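You operate a simulated robot arm through the tools that you are given. There is no shell and no other tool.

You are at the controls of a simulated robot arm. One attempt, no reset.

JOB
Mend cracked rim R2: soak the strip, press it on, let it harden.
Fine: the strip lies along the rim; the pad ends on the end shelf. Set down upright: brown pad.
Where things are to end (x, y in the base frame): brown pad within 6 cm of [98, -29].

It is judged by the outcome, as a careful person would: the job done as asked, and still so three seconds after it is handed in. It fails if anything else is knocked over, pushed out of place, dropped, spilled or broken.

ROBOT AND FRAMES
A 6-joint arm with a two-finger gripper, fixed in place. Base frame: the origin is at the foot of the arm, x ahead of it, y to its left, z up. Readings come in cm, degrees, newtons and seconds.
Its first joint turns from -166.0 to 166.0 degrees. Payload 2.45 kg.
The TCP is the grasp point between the finger pads, 2 cm short of the fingertips. In the tool frame z runs along the fingers and y along their closing line. Largest opening 14 cm; the body of the gripper starts 16.8 cm behind the TCP.
Orientation is that of the tool frame in the base frame, as [roll, pitch, yaw] about the fixed x, y, z axes, in that order (R = Rz(yaw) Ry(pitch) Rx(roll)). With the fingers straight down and closing along the base's y, the tool's x points along the base's -x, its y along +y and its z along -z.

CONTROLS
- The arm moves only by the tool apply_moves. Its argument "moves" is text: rows parted by semicolons, each of 7 numbers parted by spaces: the opening, from 0 (shut) to 1 (fully open), then the shift along the tool's x, y, z in cm, then the turn, a rotation vector about the tool's x, y, z in degrees. In form: jaw x y z ax ay az; .... A call has 1 to 20 rows; each row is the pose to reach, as a shift and turn from the pose commanded when the call began, along the tool's axes at that moment. Each row takes 0.2 s and may step no farther than 5 cm and 8.6 degrees from the row before; otherwise, or with a gripper value out of range, the whole call is refused. Where a pose cannot be reached the arm comes as near as it can. A force on the tool above 40 N (or 10 N above the force at the start of the call, whichever is more), or a blocked arm, ends the call early, and 0.2 s more pass. Each finger travels about 4.5 cm/s and halts on what it meets, pressing with about 23 N; the grip force reading is that of the motor and also rises with nothing between the fingers. The clock runs only during rows and for 0.2 s after the last one: add rows that repeat a pose to give the fingers time. It gives the time, the measured TCP pose, the force on the tool (base axes), the opening and the grip force at its end, in the units of the frame above (readings bear some noise), with the torque about the TCP (base axes, N m) and any sound that the robot's microphone picked up.
- Cameras (640 x 400 px; columns grow to the right, rows downward): "scene" is fixed at [22.19, -65.03, 129.92]; the picture's right is [0.86, -0.51, 0.00], its down [-0.27, -0.47, -0.84] and it looks along [0.43, 0.72, -0.54] (base axes); focal length 214 px, centre (320, 200). "wrist" rides on the gripper at [7.8, 1.1, -20.9] in the tool frame; the picture's right is [-0.14, 0.99, 0.00], its down [-0.92, -0.13, -0.37] and it looks along [-0.37, -0.05, 0.93] (tool axes); focal length 280 px, centre (320, 200). There is no depth. A picture from a camera that has moved, and an enlarged one, comes with that camera's place and axes in the base frame and with its lens.
- grab_frame(camera): a new picture of that camera. The clock stands still meanwhile.
- close_up(camera, box): a new picture of the part [left, top, right, bottom] of that camera's present view, enlarged. The clock stands still meanwhile.
- hand_in(): hands the job in; it is judged then, once.

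Nothing tells you positions but the pictures and the camera data. Unless the task says otherwise, let go and move clear before handing in.

The tools are called after "Emit:" as name(argument=value, ...) on one line, values as JSON. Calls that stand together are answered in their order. apply_moves: Moves the arm, as the interface text tells. Its arguments: {"type":"object","properties":{"moves":{"type":"string"}},"required":["moves"]} The other tools are called the same way: grab_frame (camera) takes a picture; close_up (camera, box) takes an enlarged picture of a part of a camera's view; hand_in () hands the job in.

At the start:

```text
clock: 0.0
ee_pos: [74.43, -33.67, 124.18]
tool_rot: [180.0, 0.1, -179.9]
wrist_force: [0.0, -0.6, 0.2]
wrist_torque: [0.0, 0.0, 0.01]
finger_gap: 14.01
grasp_force: 0.0
```

scene: 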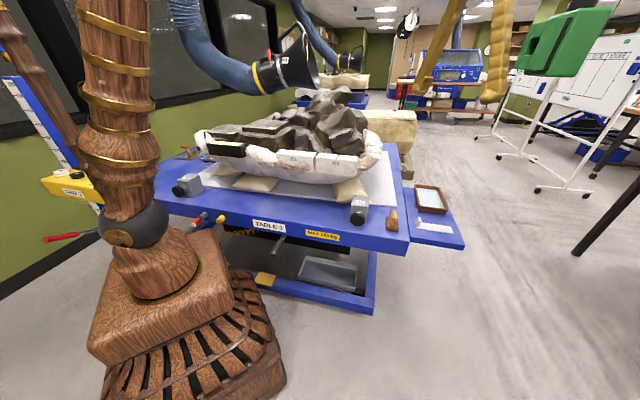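
wrist: 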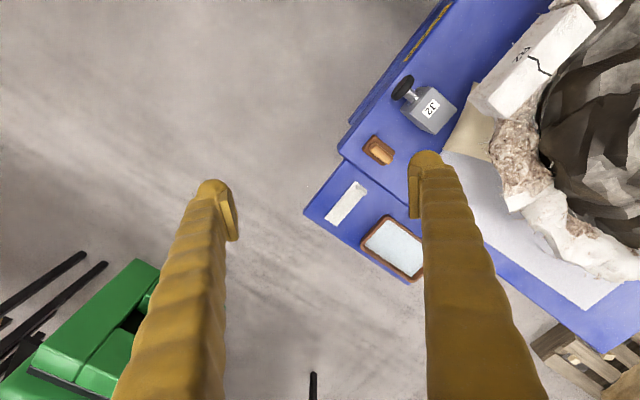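

I see a blue table with a plaster jacket (rim blocks), a side shelf with a tray of liquid and a white strip, and a brown pad at the table corner. I'll take enlarged views first to locate everything.

Emit:
close_up(camera="scene", box=[340, 150, 480, 260])

Emit:
close_up(camera="scene", box=[170, 80, 430, 250])

Emit:
close_up(camera="wrist", box=[300, 60, 640, 300])

Emit:
close_up(camera="scene", box=[500, 0, 640, 110])

Emit:
close_up(camera="scene", box=[0, 60, 160, 260])

```text
3.64 times, centred on (410, 205) of scene
camera zoom: at [22.19, -65.03, 129.92], right [0.86, -0.51, 0.0], down [-0.27, -0.47, -0.84], along [0.43, 0.72, -0.54], focal length 780 px, centre (-7, 182)
```

zoom: 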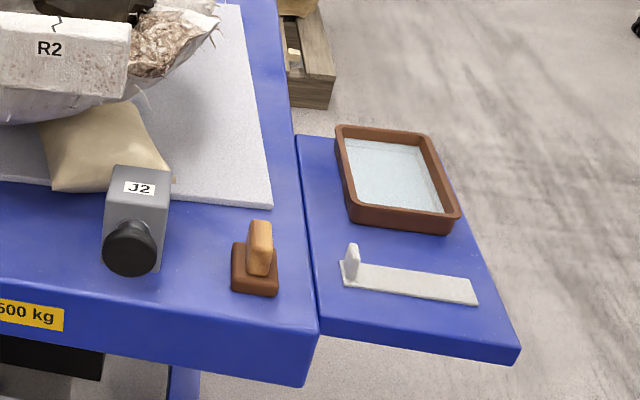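

```text
2.35 times, centred on (300, 165) of scene
camera zoom: at [22.19, -65.03, 129.92], right [0.86, -0.51, 0.0], down [-0.27, -0.47, -0.84], along [0.43, 0.72, -0.54], focal length 505 px, centre (367, 282)
```

zoom: 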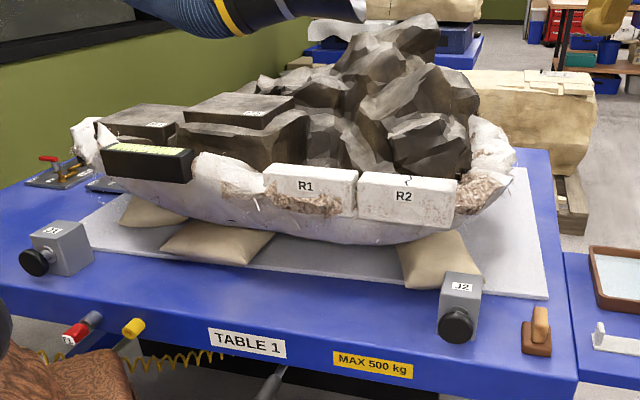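

```text
1.67 times, centred on (470, 180) of wrist
camera zoom: at [66.74, -32.62, 145.02], right [0.14, 0.99, 0.0], down [0.92, -0.13, 0.37], along [0.37, -0.05, -0.93], focal length 467 px, centre (70, 233)
```

zoom: 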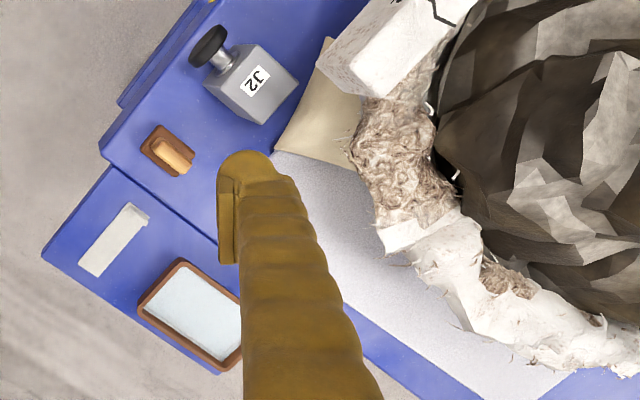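

```text
3.64 times, centred on (570, 55) of scene
camera zoom: at [22.19, -65.03, 129.92], right [0.86, -0.51, 0.0], down [-0.27, -0.47, -0.84], along [0.43, 0.72, -0.54], focal length 780 px, centre (-589, 727)
```

zoom: 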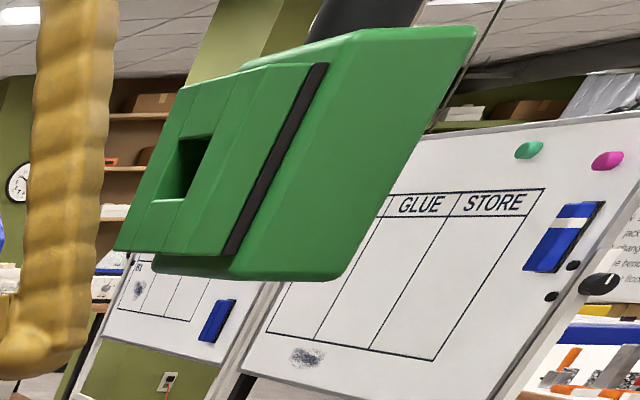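

```text
2.00 times, centred on (80, 160) of scene
camera zoom: at [22.19, -65.03, 129.92], right [0.86, -0.51, 0.0], down [-0.27, -0.47, -0.84], along [0.43, 0.72, -0.54], focal length 429 px, centre (800, 280)
```

zoom: 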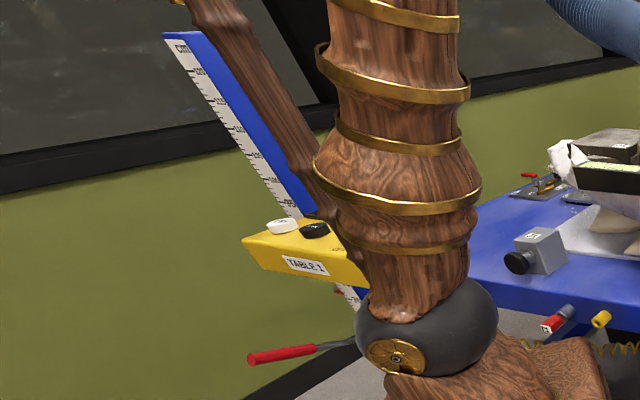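

The shelf seems to sit at z of about 73, and the rim R2 at about (66, -2, 100). I'll shift the arm a little at this height, away from the green item, for a second viewpoint and to check what moves with the arm.

Emit:
apply_moves(moves="1 4 3 0 0 0 0; 1 8 6 0 0 0 0; 1 12 9 0 0 0 0; 1 14 12 0 0 0 0")

Emit:
grab_frame(camera="wrist")

Emit:
grab_frame(camera="scene")

```text
clock: 1.0
ee_pos: [60.19, -21.72, 123.96]
tool_rot: [-180.0, 0.0, 179.9]
wrist_force: [0.8, 0.2, -0.4]
wrist_torque: [0.01, 0.02, 0.0]
finger_gap: 14.0
grasp_force: 0.0
```

```text
taken
camera wrist: at [52.48, -20.47, 144.94], right [0.14, 0.99, 0.0], down [0.92, -0.13, 0.37], along [0.36, -0.05, -0.93], focal length 280 px, centre (320, 200)
```

wrist: 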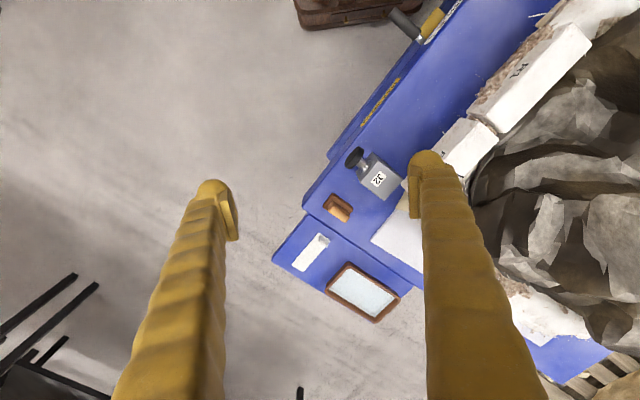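

```text
taken
```

scene: 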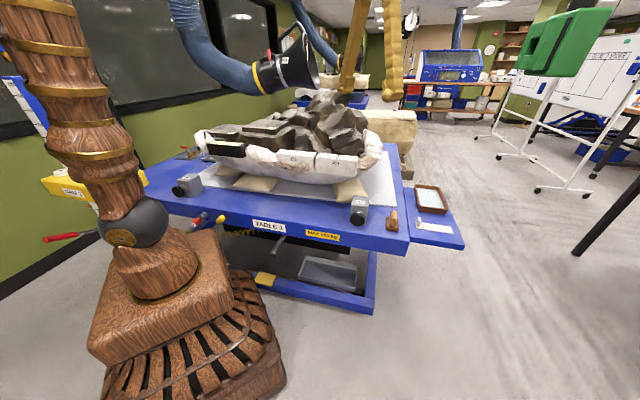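

The green item is a fixed obstacle; the arm moved and it didn't. The table runs at about -45° in the base frame. I'll come lower above the end shelf for a good look at the strip, tray and pad.

Emit:
apply_moves(moves="1 -3 -0.4 3 0 0 0; 1 -6 -0.8 6 0 0 0; 1 -9 -1.2 9 0 0 0; 1 -12 -1.6 12 0 0 0; 1 -15 -2 15 0 0 0; 1 -18 -2.3 18 0 0 0; 1 -18 -2.3 18 0 0 0")

Emit:
grab_frame(camera="wrist")

Emit:
grab_frame(camera="scene")

```text
clock: 2.6
ee_pos: [78.46, -23.96, 106.05]
tool_rot: [-180.0, 0.0, -180.0]
wrist_force: [0.6, -0.5, -0.5]
wrist_torque: [-0.02, -0.06, 0.01]
finger_gap: 14.0
grasp_force: 0.1
```

```text
taken
camera wrist: at [70.72, -22.84, 127.06], right [0.14, 0.99, 0.0], down [0.92, -0.13, 0.37], along [0.37, -0.05, -0.93], focal length 280 px, centre (320, 200)
```

wrist: 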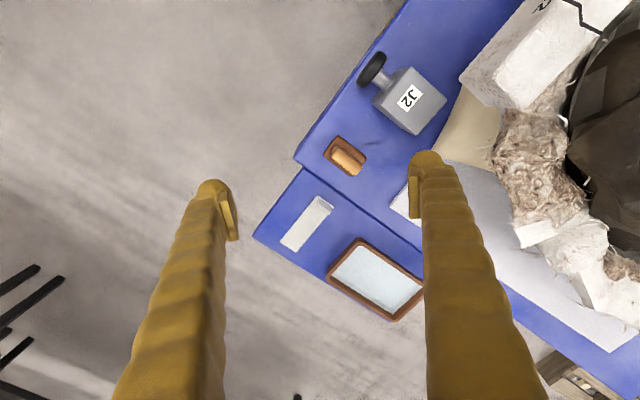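

```text
taken
```

scene: 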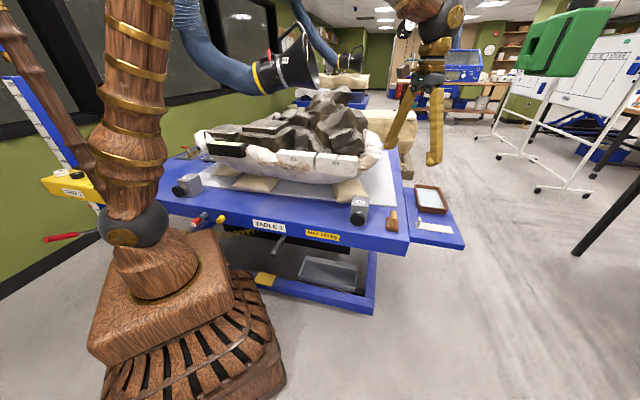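

Emit:
close_up(camera="wrist", box=[250, 120, 430, 330])

Emit:
close_up(camera="scene", box=[375, 175, 475, 255])

Emit:
close_up(camera="scene", box=[300, 130, 400, 210])

```text
1.90 times, centred on (340, 225) of wrist
camera zoom: at [70.72, -22.84, 127.06], right [0.14, 0.99, 0.0], down [0.92, -0.13, 0.37], along [0.37, -0.05, -0.93], focal length 534 px, centre (282, 152)
```

zoom: 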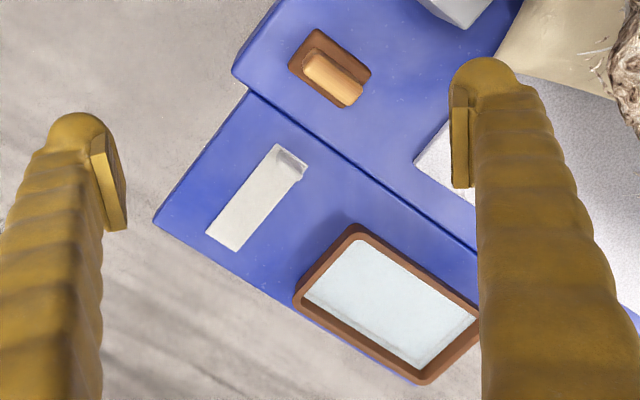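

```text
5.00 times, centred on (425, 215) of scene
camera zoom: at [22.19, -65.03, 129.92], right [0.86, -0.51, 0.0], down [-0.27, -0.47, -0.84], along [0.43, 0.72, -0.54], focal length 1072 px, centre (-205, 125)
```

zoom: 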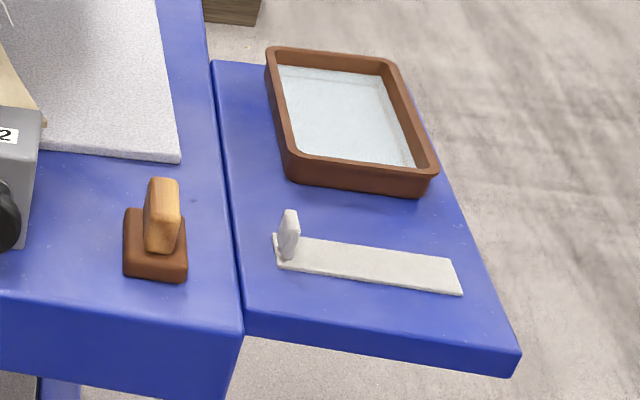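

```text
5.00 times, centred on (350, 170) of scene
camera zoom: at [22.19, -65.03, 129.92], right [0.86, -0.51, 0.0], down [-0.27, -0.47, -0.84], along [0.43, 0.72, -0.54], focal length 1072 px, centre (170, 350)
```

zoom: 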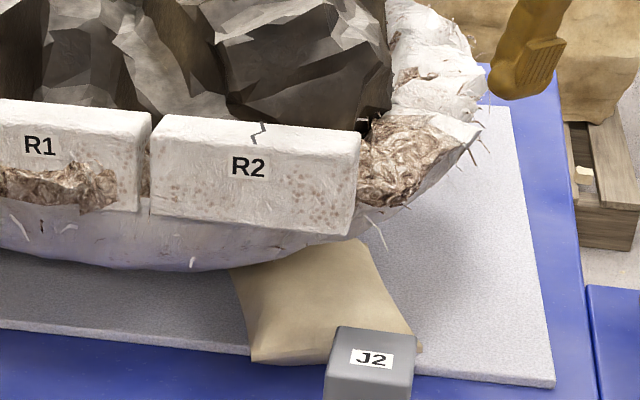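

The strip is about 14 × 5 cm on the shelf at z of about 71.5. Its tab is near (94.7, -25.8), and it runs at -45°. The tray sits farther out, centred near (113, -16), so it will take a tilted tool. Next I'll look at the rim R2 closely with the tool turned in line with the table.

Emit:
apply_moves(moves="1 1 1 -4 0 0 -7.5; 1 2 2 -8 0 0 -15; 1 4 4 -11 0 0 -22.5; 1 7 7 -12 0 0 -30; 1 10 10 -12 0 0 -37.5; 1 13 13 -12 0 0 -45; 1 16 16 -12 0 0 -45; 1 16 16 -12 0 0 -45")

Emit:
grab_frame(camera="wrist")

Emit:
grab_frame(camera="scene")

```text
clock: 4.4
ee_pos: [62.26, -7.85, 118.08]
tool_rot: [-180.0, -0.1, -135.0]
wrist_force: [0.2, -0.4, 0.0]
wrist_torque: [0.0, 0.03, 0.03]
finger_gap: 14.0
grasp_force: 0.1
```

```text
taken
camera wrist: at [56.08, -12.54, 138.92], right [-0.6, 0.8, 0.0], down [0.74, 0.56, 0.37], along [0.29, 0.22, -0.93], focal length 280 px, centre (320, 200)
```

wrist: 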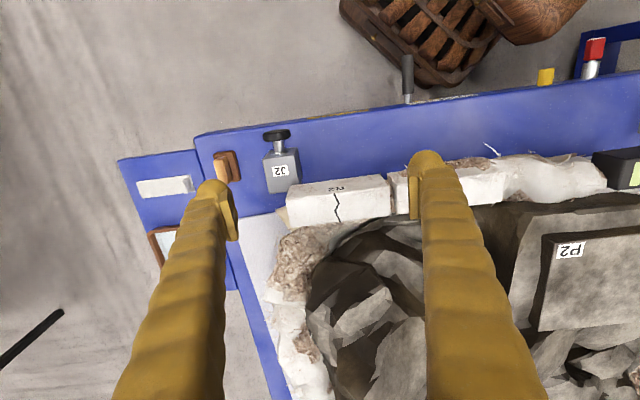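

```text
taken
```

scene: 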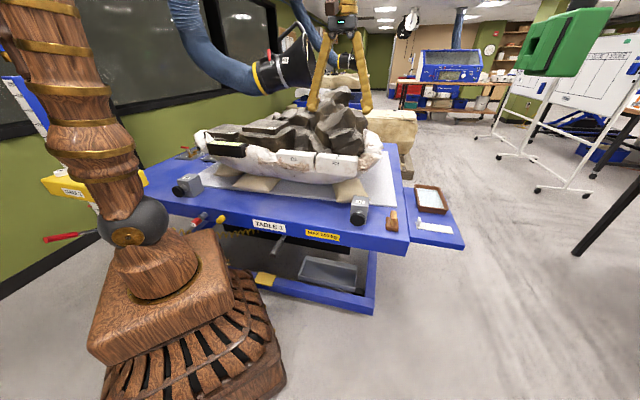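

Emit:
close_up(camera="wrist", box=[230, 120, 430, 260])

Emit:
close_up(camera="wrist", box=[110, 120, 310, 260])

Emit:
close_up(camera="scene", box=[280, 80, 400, 200])

```text
2.86 times, centred on (330, 190) of wrist
camera zoom: at [56.08, -12.54, 138.92], right [-0.6, 0.8, 0.0], down [0.74, 0.56, 0.37], along [0.29, 0.22, -0.93], focal length 801 px, centre (291, 229)
```

zoom: 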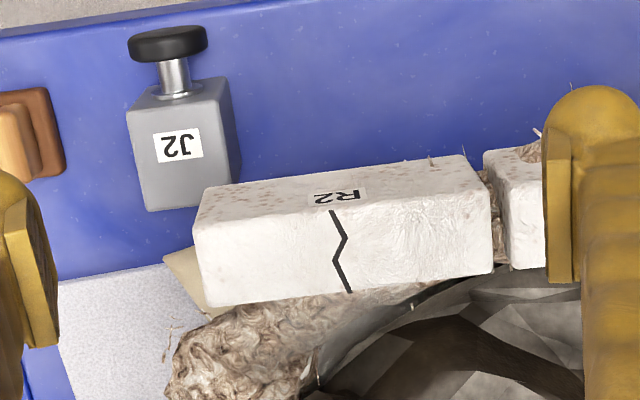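

```text
2.86 times, centred on (210, 190) of wrist
camera zoom: at [56.08, -12.54, 138.92], right [-0.6, 0.8, 0.0], down [0.74, 0.56, 0.37], along [0.29, 0.22, -0.93], focal length 801 px, centre (634, 229)
```

zoom: 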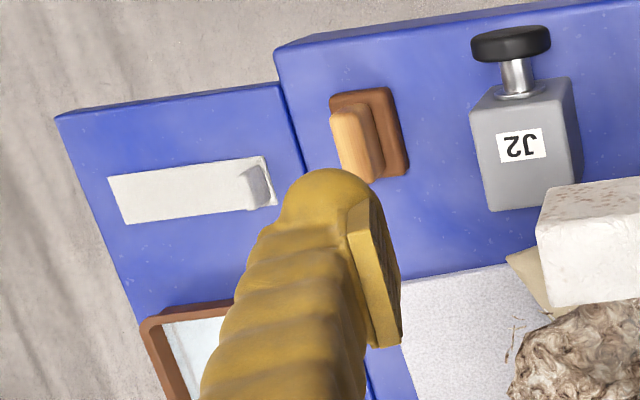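

```text
3.33 times, centred on (340, 140) of scene
camera zoom: at [22.19, -65.03, 129.92], right [0.86, -0.51, 0.0], down [-0.27, -0.47, -0.84], along [0.43, 0.72, -0.54], focal length 715 px, centre (253, 400)
```

zoom: 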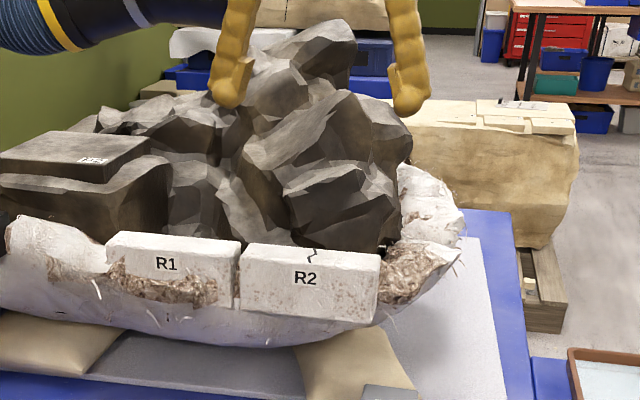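

R2's top is level, about 15.5 × 4.8 cm, centred near (68, 0, 99.3), and it runs along the table direction. The pad stands near (82, -21) on the table. Next I'll turn the tool 180° and move over to the strip's tab.

Emit:
apply_moves(moves="1 0 -2.8 1 0 0 8.25; 1 0 -5.6 2 0 0 16.5; 1 0 -8.4 3 0 0 24.75; 1 0 -11.2 4 0 0 33; 1 -0.5 -14 5 0 0 41.25; 1 -1 -16.8 6 0 0 49.5; 1 -1.5 -19.6 7 0 0 57.75; 1 -2 -22.4 8 0 0 66; 1 -2.5 -25.2 9 0 0 74.25; 1 -2.5 -28 10 0 0 82.5; 1 -2.5 -28 11 0 0 90.75; 1 -2.5 -28 12 0 0 99; 1 -2.5 -28 13 0 0 107.25; 1 -2.5 -28 13 0 0 115.5; 1 -2.5 -28 13 0 0 123.75; 1 -2.5 -28 13 0 0 132; 1 -2.5 -28 13 0 0 140.25; 1 -2.5 -28 13 0 0 148.5; 1 -2.5 -28 13 0 0 156.75; 1 -2.5 -28 13 0 0 165")

Emit:
grab_frame(camera="wrist")

Emit:
grab_frame(camera="scene")

```text
clock: 8.6
ee_pos: [83.96, -26.13, 104.97]
tool_rot: [-180.0, 0.0, 59.9]
wrist_force: [-0.5, -0.4, -1.0]
wrist_torque: [0.03, -0.02, 0.0]
finger_gap: 14.0
grasp_force: 0.1
```

```text
taken
camera wrist: at [88.96, -19.86, 125.97], right [0.79, -0.62, 0.0], down [-0.57, -0.73, 0.37], along [-0.23, -0.29, -0.93], focal length 280 px, centre (320, 200)
```

wrist: 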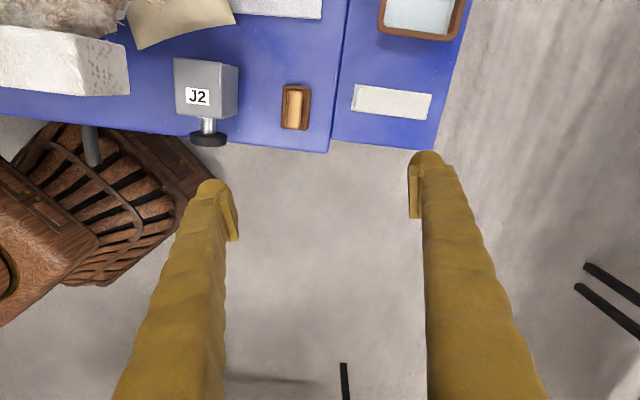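

```text
taken
```

scene: 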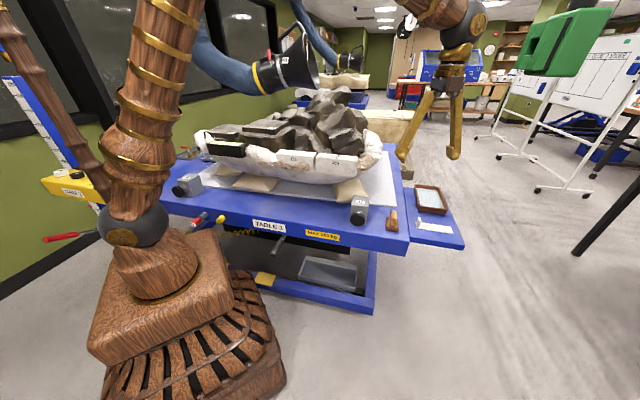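

The tool now points down and is almost lined up with the strip. I'll finish the turn and descend partway toward the tab for a closer look.

Emit:
apply_moves(moves="1 1.3 1.5 4 0 0 7.5; 1 2.6 3 8 0 0 15; 1 4 4.5 12 0 0 15; 1 5.4 6.1 16 0 0 15; 1 5.4 6.1 17 0 0 15; 1 5.4 6.1 17 0 0 15")

Emit:
grab_frame(camera="wrist")

Emit:
close_up(camera="scene", box=[370, 150, 490, 260])

```text
clock: 10.0
ee_pos: [91.97, -24.38, 88.03]
tool_rot: [180.0, -0.1, 45.0]
wrist_force: [0.1, 0.0, -0.1]
wrist_torque: [-0.01, 0.0, 0.04]
finger_gap: 14.02
grasp_force: 0.0
```

```text
taken
camera wrist: at [98.37, -19.53, 109.02], right [0.6, -0.8, 0.0], down [-0.74, -0.56, 0.37], along [-0.29, -0.22, -0.93], focal length 280 px, centre (320, 200)
```

wrist: 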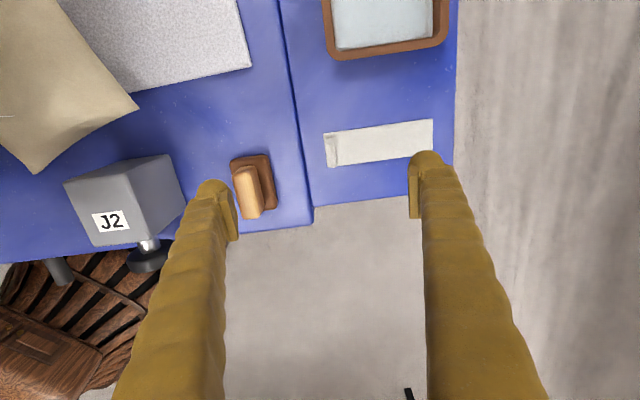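

```text
3.64 times, centred on (430, 205) of scene
camera zoom: at [22.19, -65.03, 129.92], right [0.86, -0.51, 0.0], down [-0.27, -0.47, -0.84], along [0.43, 0.72, -0.54], focal length 780 px, centre (-80, 182)
```

zoom: 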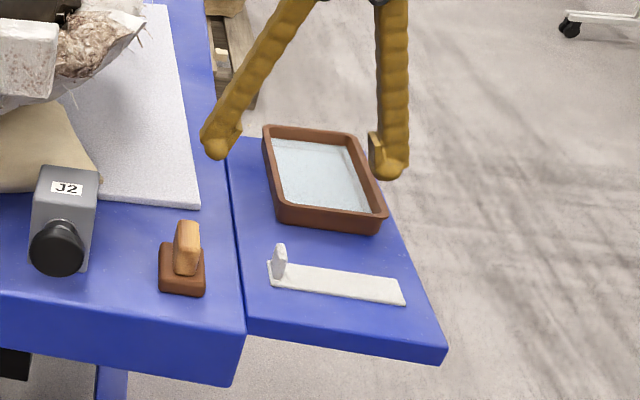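

Emit:
close_up(camera="wrist", box=[290, 90, 460, 210])

Emit:
close_up(camera="wrist", box=[200, 0, 460, 170])

```text
3.33 times, centred on (375, 150) of wrist
camera zoom: at [98.37, -19.53, 109.02], right [0.6, -0.8, 0.0], down [-0.74, -0.56, 0.37], along [-0.29, -0.22, -0.93], focal length 935 px, centre (137, 367)
```

zoom: 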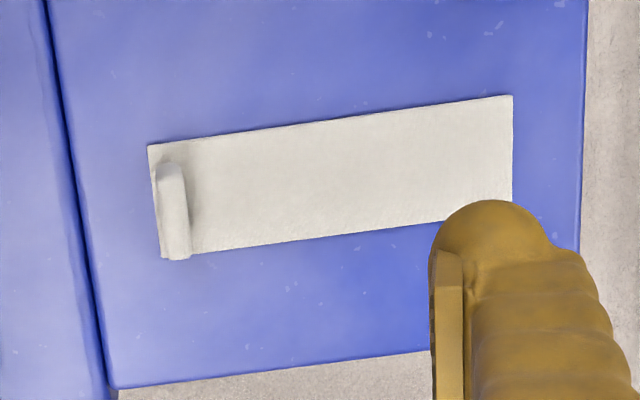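

```text
2.35 times, centred on (330, 85) of wrist
camera zoom: at [98.37, -19.53, 109.02], right [0.6, -0.8, 0.0], down [-0.74, -0.56, 0.37], along [-0.29, -0.22, -0.93], focal length 660 px, centre (296, 471)
```

zoom: 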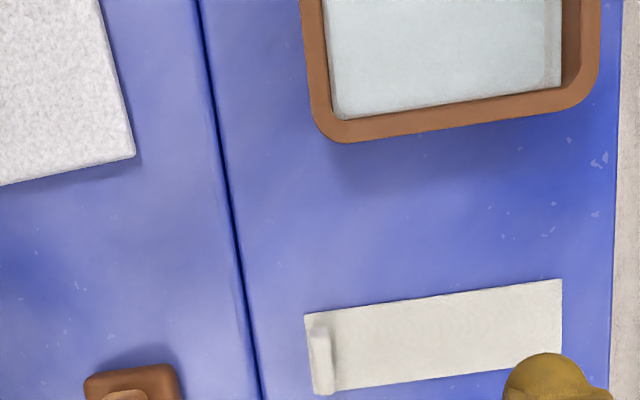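

The tab's centre is near (93.2, -25.2), with its top around z 75. I'll narrow the jaws so the finger stays clear of the table edge, stop just above the tab, and check alignment.

Emit:
apply_moves(moves="0.6 0.3 1.45 3 0 0 0; 0.25 0.3 1.45 6 0 0 0; 0.25 0.3 1.45 9 0 0 0; 0.25 0.3 1.45 9 0 0 0; 0.25 0.3 1.45 9 0 0 0; 0.25 0.3 1.45 9 0 0 0")

Emit:
grab_frame(camera="wrist")

Emit:
close_up(camera="scene", box=[380, 180, 470, 250])

```text
clock: 11.4
ee_pos: [93.21, -25.47, 78.9]
tool_rot: [-180.0, 0.0, 45.0]
wrist_force: [-0.8, -0.5, 0.7]
wrist_torque: [-0.01, 0.01, 0.01]
finger_gap: 3.5
grasp_force: 0.0
```

```text
taken
camera wrist: at [99.58, -20.64, 99.85], right [0.6, -0.8, 0.0], down [-0.74, -0.56, 0.37], along [-0.29, -0.22, -0.93], focal length 280 px, centre (320, 200)
```

wrist: 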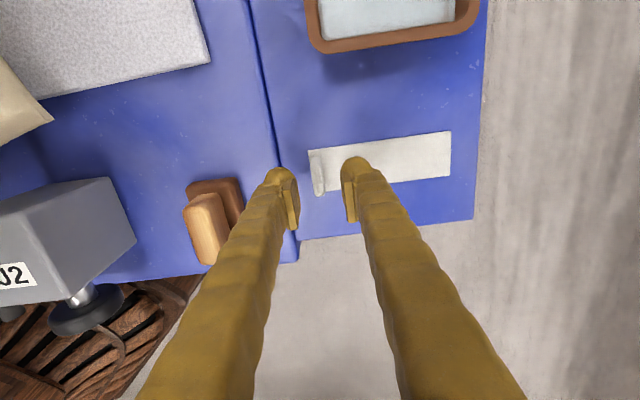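

```text
5.71 times, centred on (425, 215) of scene
camera zoom: at [22.19, -65.03, 129.92], right [0.86, -0.51, 0.0], down [-0.27, -0.47, -0.84], along [0.43, 0.72, -0.54], focal length 1226 px, centre (-280, 114)
```

zoom: 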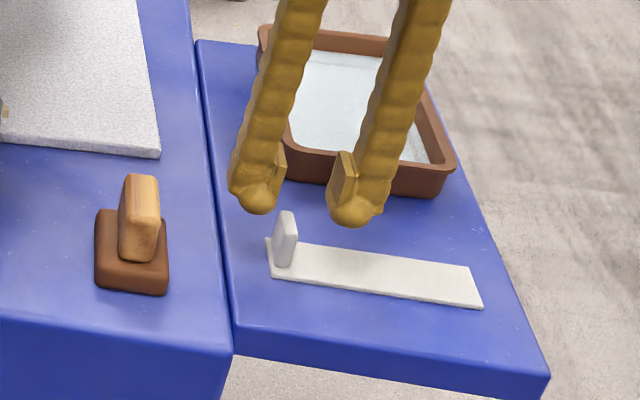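

The jaws straddle the tab along its length, and a shift of about 0.8 cm across is still needed. I'll descend and close on it.

Emit:
apply_moves(moves="0.25 0.8 -0.1 1.5 0 0 0; 0.25 0.8 -0.1 3 0 0 0; 0.25 0.8 -0.1 4.4 0 0 0; 0.25 0.8 -0.1 4.4 0 0 0")

Emit:
grab_frame(camera="wrist")

Emit:
close_up(camera="scene", box=[380, 180, 470, 250])

```text
clock: 12.4
ee_pos: [93.68, -24.75, 74.59]
tool_rot: [180.0, 0.0, 45.0]
wrist_force: [0.2, -0.2, 0.6]
wrist_torque: [-0.03, 0.01, 0.0]
finger_gap: 3.49
grasp_force: 0.1
```

```text
taken
camera wrist: at [100.1, -19.96, 95.57], right [0.6, -0.8, 0.0], down [-0.74, -0.56, 0.37], along [-0.29, -0.22, -0.93], focal length 280 px, centre (320, 200)
```

wrist: 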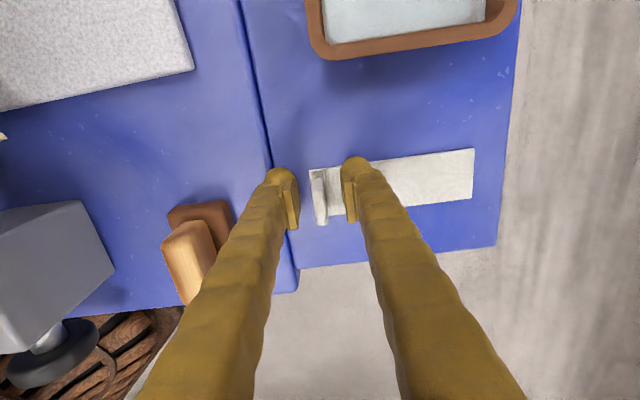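

```text
5.71 times, centred on (425, 215) of scene
camera zoom: at [22.19, -65.03, 129.92], right [0.86, -0.51, 0.0], down [-0.27, -0.47, -0.84], along [0.43, 0.72, -0.54], focal length 1226 px, centre (-280, 114)
```

zoom: 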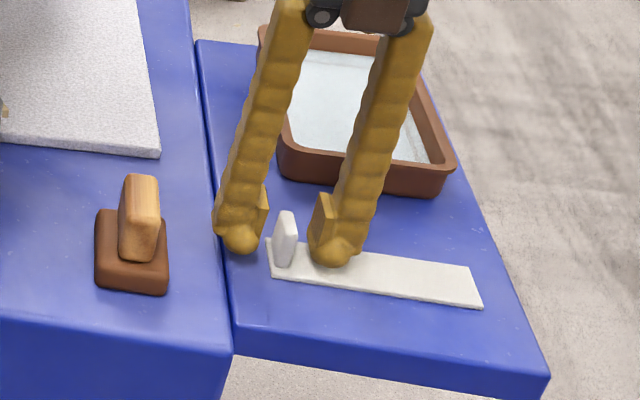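

The tab is well centred between the pads. Closing on it now, then a small lift.

Emit:
apply_moves(moves="0 0 0 0 0 0 0; 0 0 0 0 0 0 0; 0 0 0 0 0 0 0; 0 0 0 0 0 0 0; 0 0 0 -1 0 0 0; 0 0 0 -3 0 0 0; 0 0 0 -5 0 0 0")

Emit:
grab_frame(camera="wrist")

Emit:
close_up(camera="scene", box=[380, 180, 470, 250])

```text
clock: 14.0
ee_pos: [93.88, -24.76, 79.57]
tool_rot: [179.9, 0.0, 45.0]
wrist_force: [0.3, 0.7, -0.4]
wrist_torque: [0.0, 0.01, 0.0]
finger_gap: 0.85
grasp_force: 23.1
```

```text
taken
camera wrist: at [100.32, -19.96, 100.51], right [0.6, -0.8, 0.0], down [-0.74, -0.56, 0.37], along [-0.29, -0.22, -0.93], focal length 280 px, centre (320, 200)
```

wrist: 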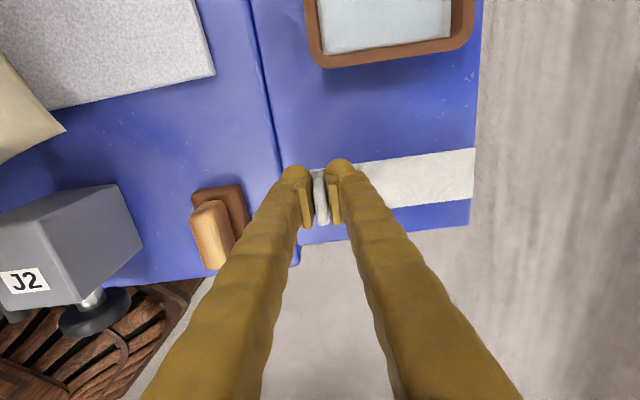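

```text
5.71 times, centred on (425, 215) of scene
camera zoom: at [22.19, -65.03, 129.92], right [0.86, -0.51, 0.0], down [-0.27, -0.47, -0.84], along [0.43, 0.72, -0.54], focal length 1226 px, centre (-280, 114)
```

zoom: 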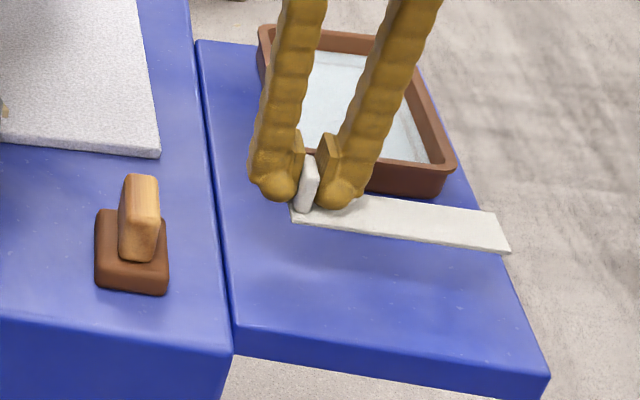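

The strip is held level by its tab. I'll lift it and swing it so it lines up with the tray's long axis, still well above the rim.

Emit:
apply_moves(moves="0 0 0 -3 0 0 0; 0 0 0 -6 0 0 0; 0 0 0 -9 0 0 -7.5; 0 0 0 -9 0 0 -15; 0 0 0 -9 0 0 -22.5; 0 0 0 -9 0 0 -30; 0 1 0 -9 0 0 -37.5; 0 2 0 -9 0 0 -45; 0 3 0 -9 0 0 -52.5; 0 4 -0.5 -9 0 0 -60; 0 5 -1 -9 0 0 -67.5; 0 6 -1.5 -9 0 0 -75; 0 6.5 -2 -9 0 0 -82.5; 0 7 -2.5 -9 0 0 -90; 0 7 -2.5 -9 0 0 -90")

Emit:
grab_frame(camera="wrist")

Emit:
grab_frame(camera="scene")

```text
clock: 17.2
ee_pos: [96.87, -17.97, 88.72]
tool_rot: [179.9, 0.0, 135.2]
wrist_force: [0.1, -0.5, -0.6]
wrist_torque: [-0.03, 0.0, -0.02]
finger_gap: 0.83
grasp_force: 22.6
```

```text
taken
camera wrist: at [92.22, -11.62, 109.58], right [0.8, 0.6, 0.0], down [0.56, -0.74, 0.37], along [0.22, -0.29, -0.93], focal length 280 px, centre (320, 200)
```

wrist: 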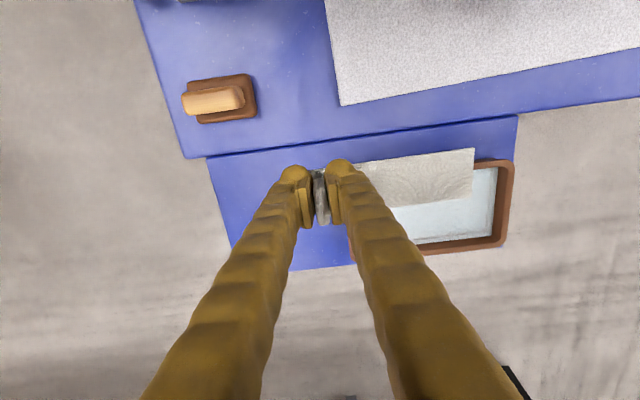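

```text
taken
```

scene: 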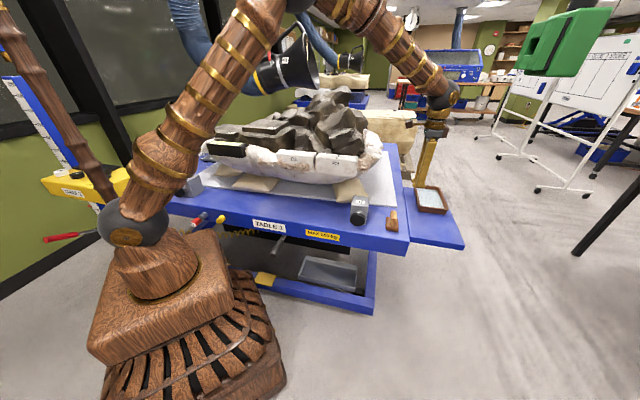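

The strip now lines up with the tray's long axis. I'll creep outward to see how far the arm reaches with the tool vertical.

Emit:
apply_moves(moves="0 -2 1.6 1 0 0 0; 0 -3.9 3.2 2 0 0 0; 0 -3.9 3.2 2 0 0 0")

Emit:
grab_frame(camera="wrist")

```text
clock: 18.0
ee_pos: [101.89, -18.64, 86.73]
tool_rot: [-179.9, 0.0, 135.1]
wrist_force: [-0.3, 0.6, -1.0]
wrist_torque: [-0.01, 0.04, 0.01]
finger_gap: 0.83
grasp_force: 22.8
```

```text
taken
camera wrist: at [97.24, -12.29, 107.61], right [0.8, 0.6, 0.0], down [0.56, -0.74, 0.37], along [0.22, -0.29, -0.93], focal length 280 px, centre (320, 200)
```

wrist: 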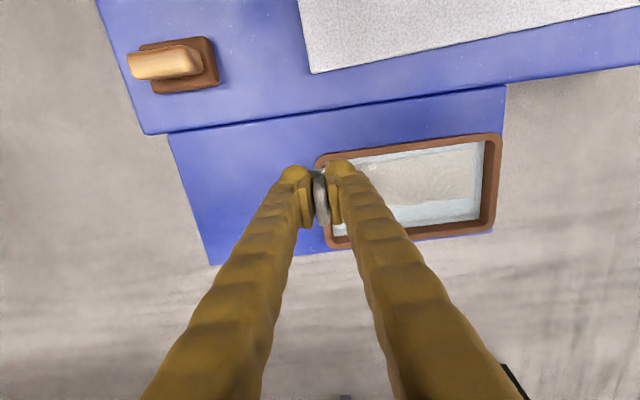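

The arm reaches farther than expected with the tool vertical. I'll carry on to centre the strip over the tray, staying above the rim.

Emit:
apply_moves(moves="0 -2 1.3 1 0 0 0; 0 -4 2.6 2 0 0 0; 0 -6.15 3.9 2.5 0 0 0; 0 -6.15 3.9 2.5 0 0 0")

Emit:
grab_frame(camera="wrist")

Emit:
grab_frame(camera="scene")

```text
clock: 19.0
ee_pos: [109.08, -19.9, 84.16]
tool_rot: [-179.9, -0.1, 134.9]
wrist_force: [-0.3, 1.0, 0.5]
wrist_torque: [-0.04, -0.02, -0.01]
finger_gap: 0.84
grasp_force: 23.2
```

```text
taken
camera wrist: at [104.38, -13.58, 105.15], right [0.8, 0.6, 0.0], down [0.56, -0.74, 0.37], along [0.22, -0.29, -0.93], focal length 280 px, centre (320, 200)
```

wrist: 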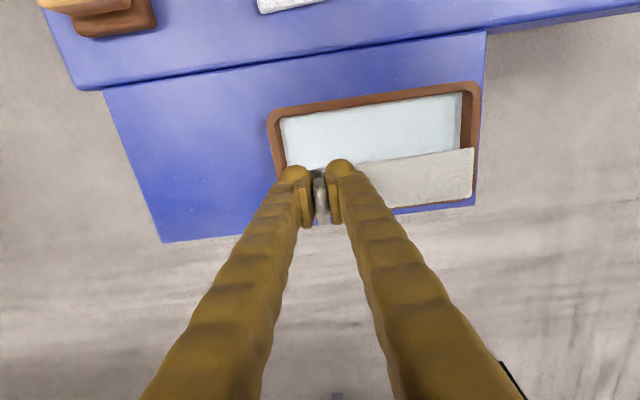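

```text
taken
```

scene: 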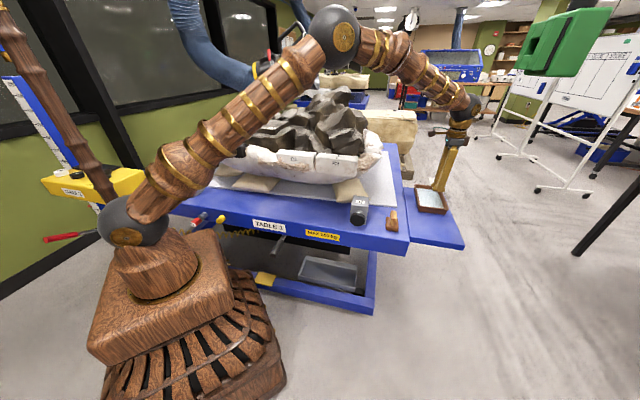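

The strip is over the tray's centre with room on every side. I'll lower it into the liquid.

Emit:
apply_moves(moves="0 -0.2 0.2 2 0 0 0; 0 -0.2 0.2 4 0 0 0; 0 -0.2 0.2 6 0 0 0; 0 -0.2 0.2 7 0 0 0; 0 -0.2 0.2 7.8 0 0 0; 0 -0.2 0.2 8.3 0 0 0; 0 -0.2 0.2 8.3 0 0 0")

Emit:
grab_frame(camera="wrist")

Emit:
close_up(camera="scene", box=[390, 150, 480, 240])

```text
clock: 20.6
ee_pos: [109.3, -19.98, 75.78]
tool_rot: [180.0, 0.1, 135.0]
wrist_force: [0.2, -0.4, 0.0]
wrist_torque: [0.01, 0.0, -0.01]
finger_gap: 0.86
grasp_force: 22.7
```

```text
taken
camera wrist: at [104.65, -13.67, 96.68], right [0.8, 0.6, 0.0], down [0.56, -0.74, 0.37], along [0.22, -0.29, -0.93], focal length 280 px, centre (320, 200)
```

wrist: 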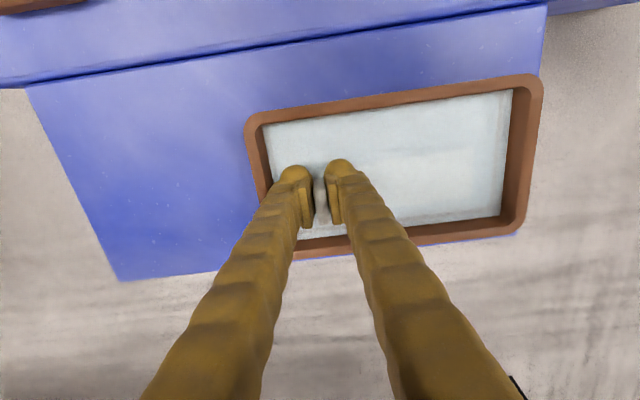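

```text
4.44 times, centred on (435, 195) of scene
camera zoom: at [22.19, -65.03, 129.92], right [0.86, -0.51, 0.0], down [-0.27, -0.47, -0.84], along [0.43, 0.72, -0.54], focal length 953 px, centre (-191, 222)
```

zoom: 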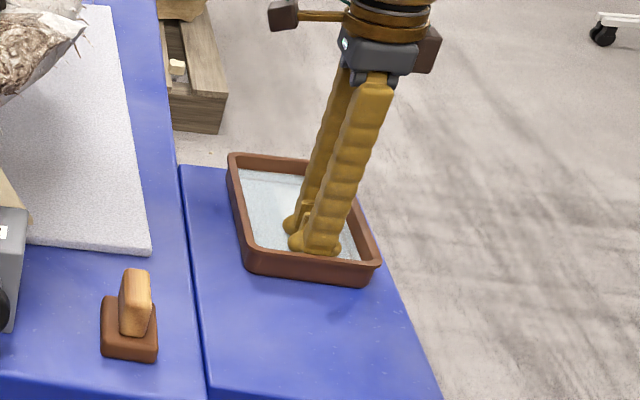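

The strip is completely under the liquid, with only the tab showing. I'll hold it there to soak.

Emit:
apply_moves(moves="0 0 0 0.2 0 0 0; 0 0 0 0.2 0 0 0; 0 0 0 0.2 0 0 0; 0 0 0 0.2 0 0 0; 0 0 0 0.2 0 0 0; 0 0 0 0.2 0 0 0; 0 0 0 0.2 0 0 0; 0 0 0 0.2 0 0 0; 0 0 0 0.2 0 0 0; 0 0 0 0.2 0 0 0; 0 0 0 0.2 0 0 0; 0 0 0 0.2 0 0 0; 0 0 0 0.2 0 0 0; 0 0 0 0.2 0 0 0; 0 0 0 0.2 0 0 0; 0 0 0 0.2 0 0 0; 0 0 0 0.2 0 0 0; 0 0 0 0.2 0 0 0; 0 0 0 0.2 0 0 0; 0 0 0 0.2 0 0 0")

Emit:
grab_frame(camera="wrist")

```text
clock: 24.8
ee_pos: [109.33, -19.99, 75.56]
tool_rot: [-180.0, -0.1, 135.0]
wrist_force: [-0.6, 0.2, -0.1]
wrist_torque: [-0.02, 0.02, 0.01]
finger_gap: 0.85
grasp_force: 23.1
```

```text
taken
camera wrist: at [104.65, -13.65, 96.51], right [0.8, 0.6, 0.0], down [0.56, -0.74, 0.37], along [0.22, -0.29, -0.93], focal length 280 px, centre (320, 200)
```

wrist: 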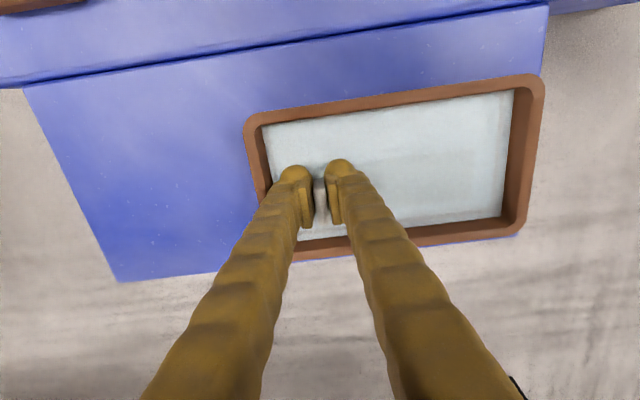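

About 4.6 s under so far. I'll lift slowly over the tray, letting it drain, and check whether the strip looks wet.

Emit:
apply_moves(moves="0 0 0 -1 0 0 0; 0 0 0 -2.5 0 0 0; 0 0 0 -4 0 0 0; 0 0 0 -6 0 0 0; 0 0 0 -8 0 0 0; 0 0 0 -9 0 0 0; 0 0 0 -9 0 0 0")

Emit:
grab_frame(camera="wrist")

Emit:
close_up(camera="scene", box=[390, 130, 480, 240])

```text
clock: 26.4
ee_pos: [109.2, -19.96, 84.64]
tool_rot: [180.0, 0.0, 135.0]
wrist_force: [0.2, -0.4, 0.0]
wrist_torque: [-0.02, 0.0, 0.0]
finger_gap: 0.83
grasp_force: 23.0
```

```text
taken
camera wrist: at [104.59, -13.61, 105.59], right [0.8, 0.6, 0.0], down [0.56, -0.74, 0.37], along [0.22, -0.29, -0.93], focal length 280 px, centre (320, 200)
```

wrist: 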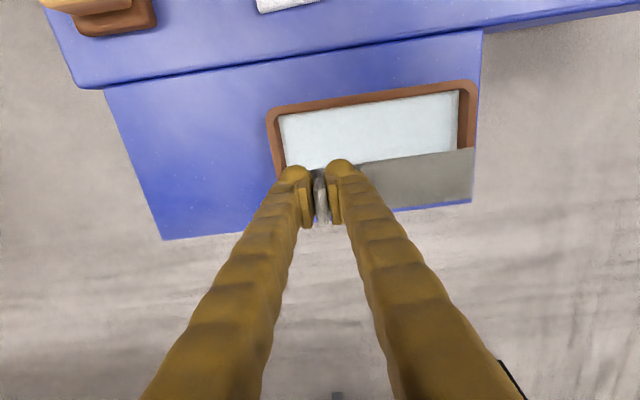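

```text
3.64 times, centred on (435, 185) of scene
camera zoom: at [22.19, -65.03, 129.92], right [0.86, -0.51, 0.0], down [-0.27, -0.47, -0.84], along [0.43, 0.72, -0.54], focal length 780 px, centre (-98, 254)
```

zoom: 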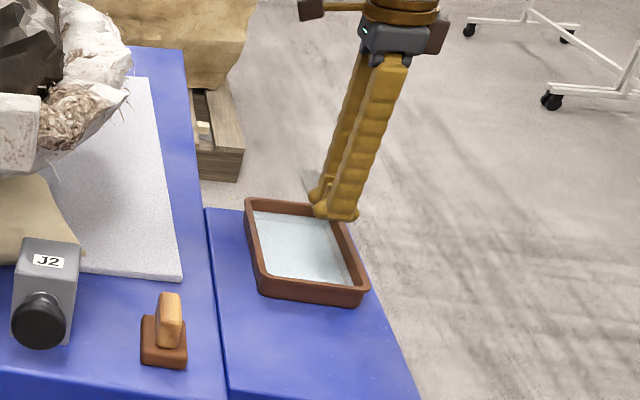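

The strip has turned dark grey, so it is soaked. I'll carry it up and over to R2, turning it to lie along the rim with the tab at the shelf-side end.

Emit:
apply_moves(moves="0 0 0 -5 0 0 0; 0 0 0 -10 0 0 0; 0 1 -0.5 -14.5 0 0 0; 0 3 -2 -18 0 0 -7.5; 0 5 -3.5 -21.5 0 0 -15; 0 7.5 -5 -25 0 0 -22.5; 0 10 -6.5 -28 0 0 -30; 0 12.5 -8 -30.5 0 0 -37.5; 0 15 -9.5 -31.4 0 0 -45; 0 17.5 -11 -31.4 0 0 -52.5; 0 19.5 -12.5 -31.4 0 0 -60; 0 21.5 -14 -31.4 0 0 -67.5; 0 23.5 -15 -31.4 0 0 -75; 0 23.5 -15 -31.4 0 0 -82.5; 0 23.5 -15 -31.4 0 0 -90; 0 23.5 -15 -31.4 0 0 -90")

Emit:
grab_frame(camera="wrist")

Emit:
grab_frame(camera="scene")

```text
clock: 29.8
ee_pos: [82.07, -13.92, 116.12]
tool_rot: [-180.0, 0.0, -134.9]
wrist_force: [0.5, -0.2, -0.1]
wrist_torque: [-0.03, 0.02, 0.01]
finger_gap: 0.86
grasp_force: 22.9
```

```text
taken
camera wrist: at [75.94, -18.72, 137.03], right [-0.6, 0.8, 0.0], down [0.74, 0.56, 0.37], along [0.29, 0.22, -0.93], focal length 280 px, centre (320, 200)
```

wrist: 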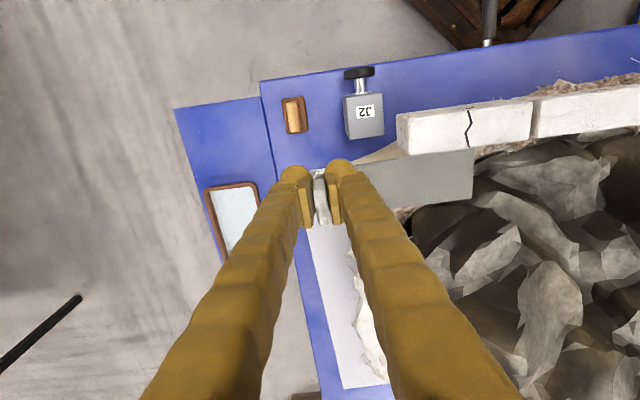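

```text
taken
```

scene: 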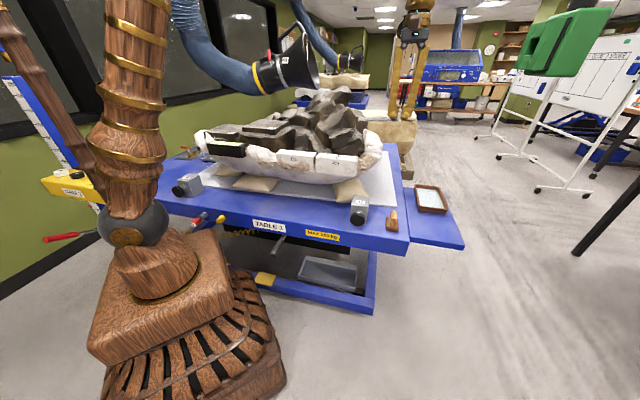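

Emit:
close_up(camera="wrist", box=[370, 80, 560, 210])

```text
3.08 times, centred on (465, 145) of wrist
camera zoom: at [75.94, -18.72, 137.03], right [-0.6, 0.8, 0.0], down [0.74, 0.56, 0.37], along [0.29, 0.22, -0.93], focal length 863 px, centre (-126, 369)
```

zoom: 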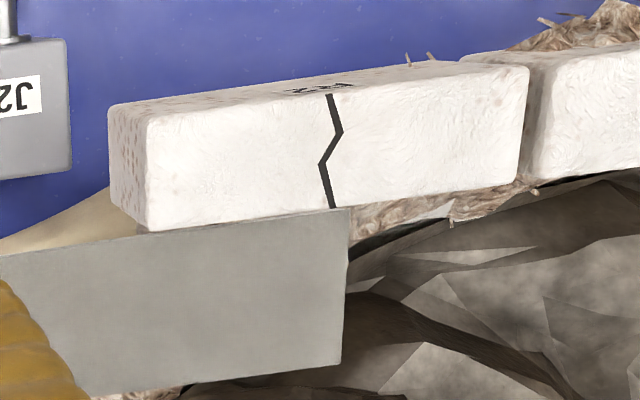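

I have R2's top face measured consistently from two views: centre (68.1, 0.05, 99.3), direction 134.4°. I'll move the strip directly above it, then lower to a few cm clearance and check.

Emit:
apply_moves(moves="0 0.3 4.5 0 0 0 0.6; 0 0.6 9 0 0 0 0.6; 0 1.03 13.5 0 0 0 0.6; 0 1.03 13.5 3 0 0 0.6; 0 1.03 13.5 6 0 0 0.6; 0 1.03 13.5 9 0 0 0.6; 0 1.03 13.5 9 0 0 0.6")

Emit:
grab_frame(camera="wrist")

Emit:
close_up(camera="scene", box=[280, 100, 400, 200])

```text
clock: 31.4
ee_pos: [71.69, -5.15, 106.74]
tool_rot: [-179.9, -0.1, -135.6]
wrist_force: [-0.2, -0.5, 0.0]
wrist_torque: [0.03, -0.03, -0.02]
finger_gap: 0.88
grasp_force: 22.8
```

```text
taken
camera wrist: at [65.41, -9.78, 127.79], right [-0.59, 0.8, 0.0], down [0.75, 0.55, 0.37], along [0.3, 0.22, -0.93], focal length 280 px, centre (320, 200)
```

wrist: 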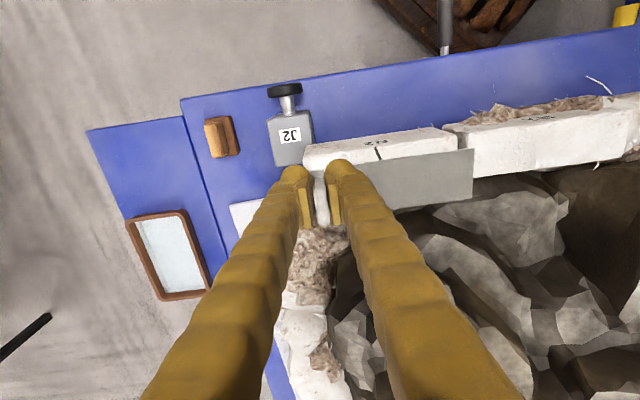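

```text
4.00 times, centred on (340, 150) of scene
camera zoom: at [22.19, -65.03, 129.92], right [0.86, -0.51, 0.0], down [-0.27, -0.47, -0.84], along [0.43, 0.72, -0.54], focal length 858 px, centre (240, 400)
```

zoom: 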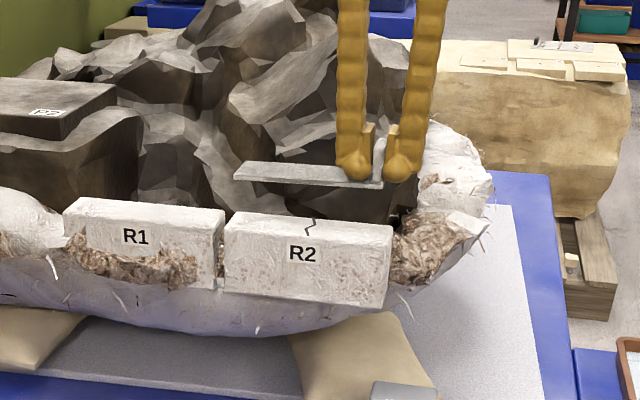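

The strip looks aligned with R2 and about 4 cm above it. Lowering most of the way, then checking again.

Emit:
apply_moves(moves="0 0 0 1.5 0 0 0; 0 0 0 3 0 0 0; 0 0 0 3 0 0 0")

Emit:
close_up(camera="wrist", box=[280, 110, 500, 230])

Emit:
close_up(camera="scene", box=[310, 130, 390, 190])

```text
clock: 32.2
ee_pos: [71.79, -5.08, 103.98]
tool_rot: [180.0, 0.0, -135.7]
wrist_force: [0.9, -0.3, -0.2]
wrist_torque: [-0.01, -0.04, 0.02]
finger_gap: 0.85
grasp_force: 22.8
```

```text
2.91 times, centred on (390, 170) of wrist
camera zoom: at [65.61, -9.79, 124.95], right [-0.59, 0.8, 0.0], down [0.75, 0.55, 0.37], along [0.3, 0.22, -0.93], focal length 816 px, centre (116, 287)
```

zoom: 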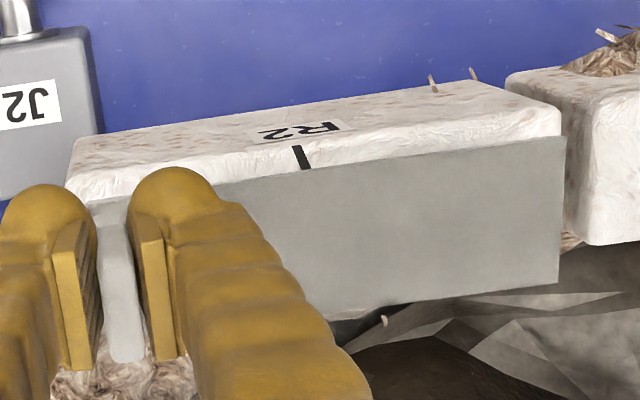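

```text
6.67 times, centred on (350, 160) of scene
camera zoom: at [22.19, -65.03, 129.92], right [0.86, -0.51, 0.0], down [-0.27, -0.47, -0.84], along [0.43, 0.72, -0.54], focal length 1430 px, centre (120, 467)
```

zoom: 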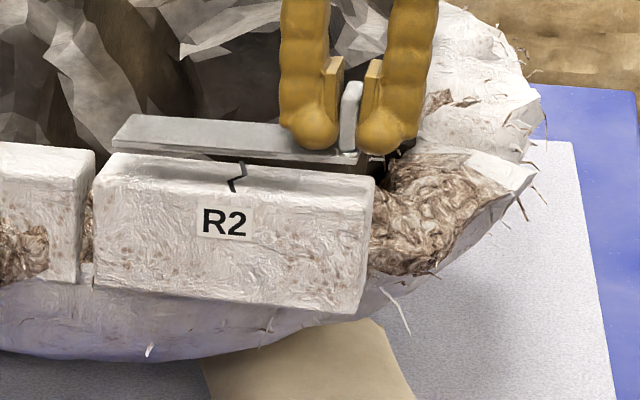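

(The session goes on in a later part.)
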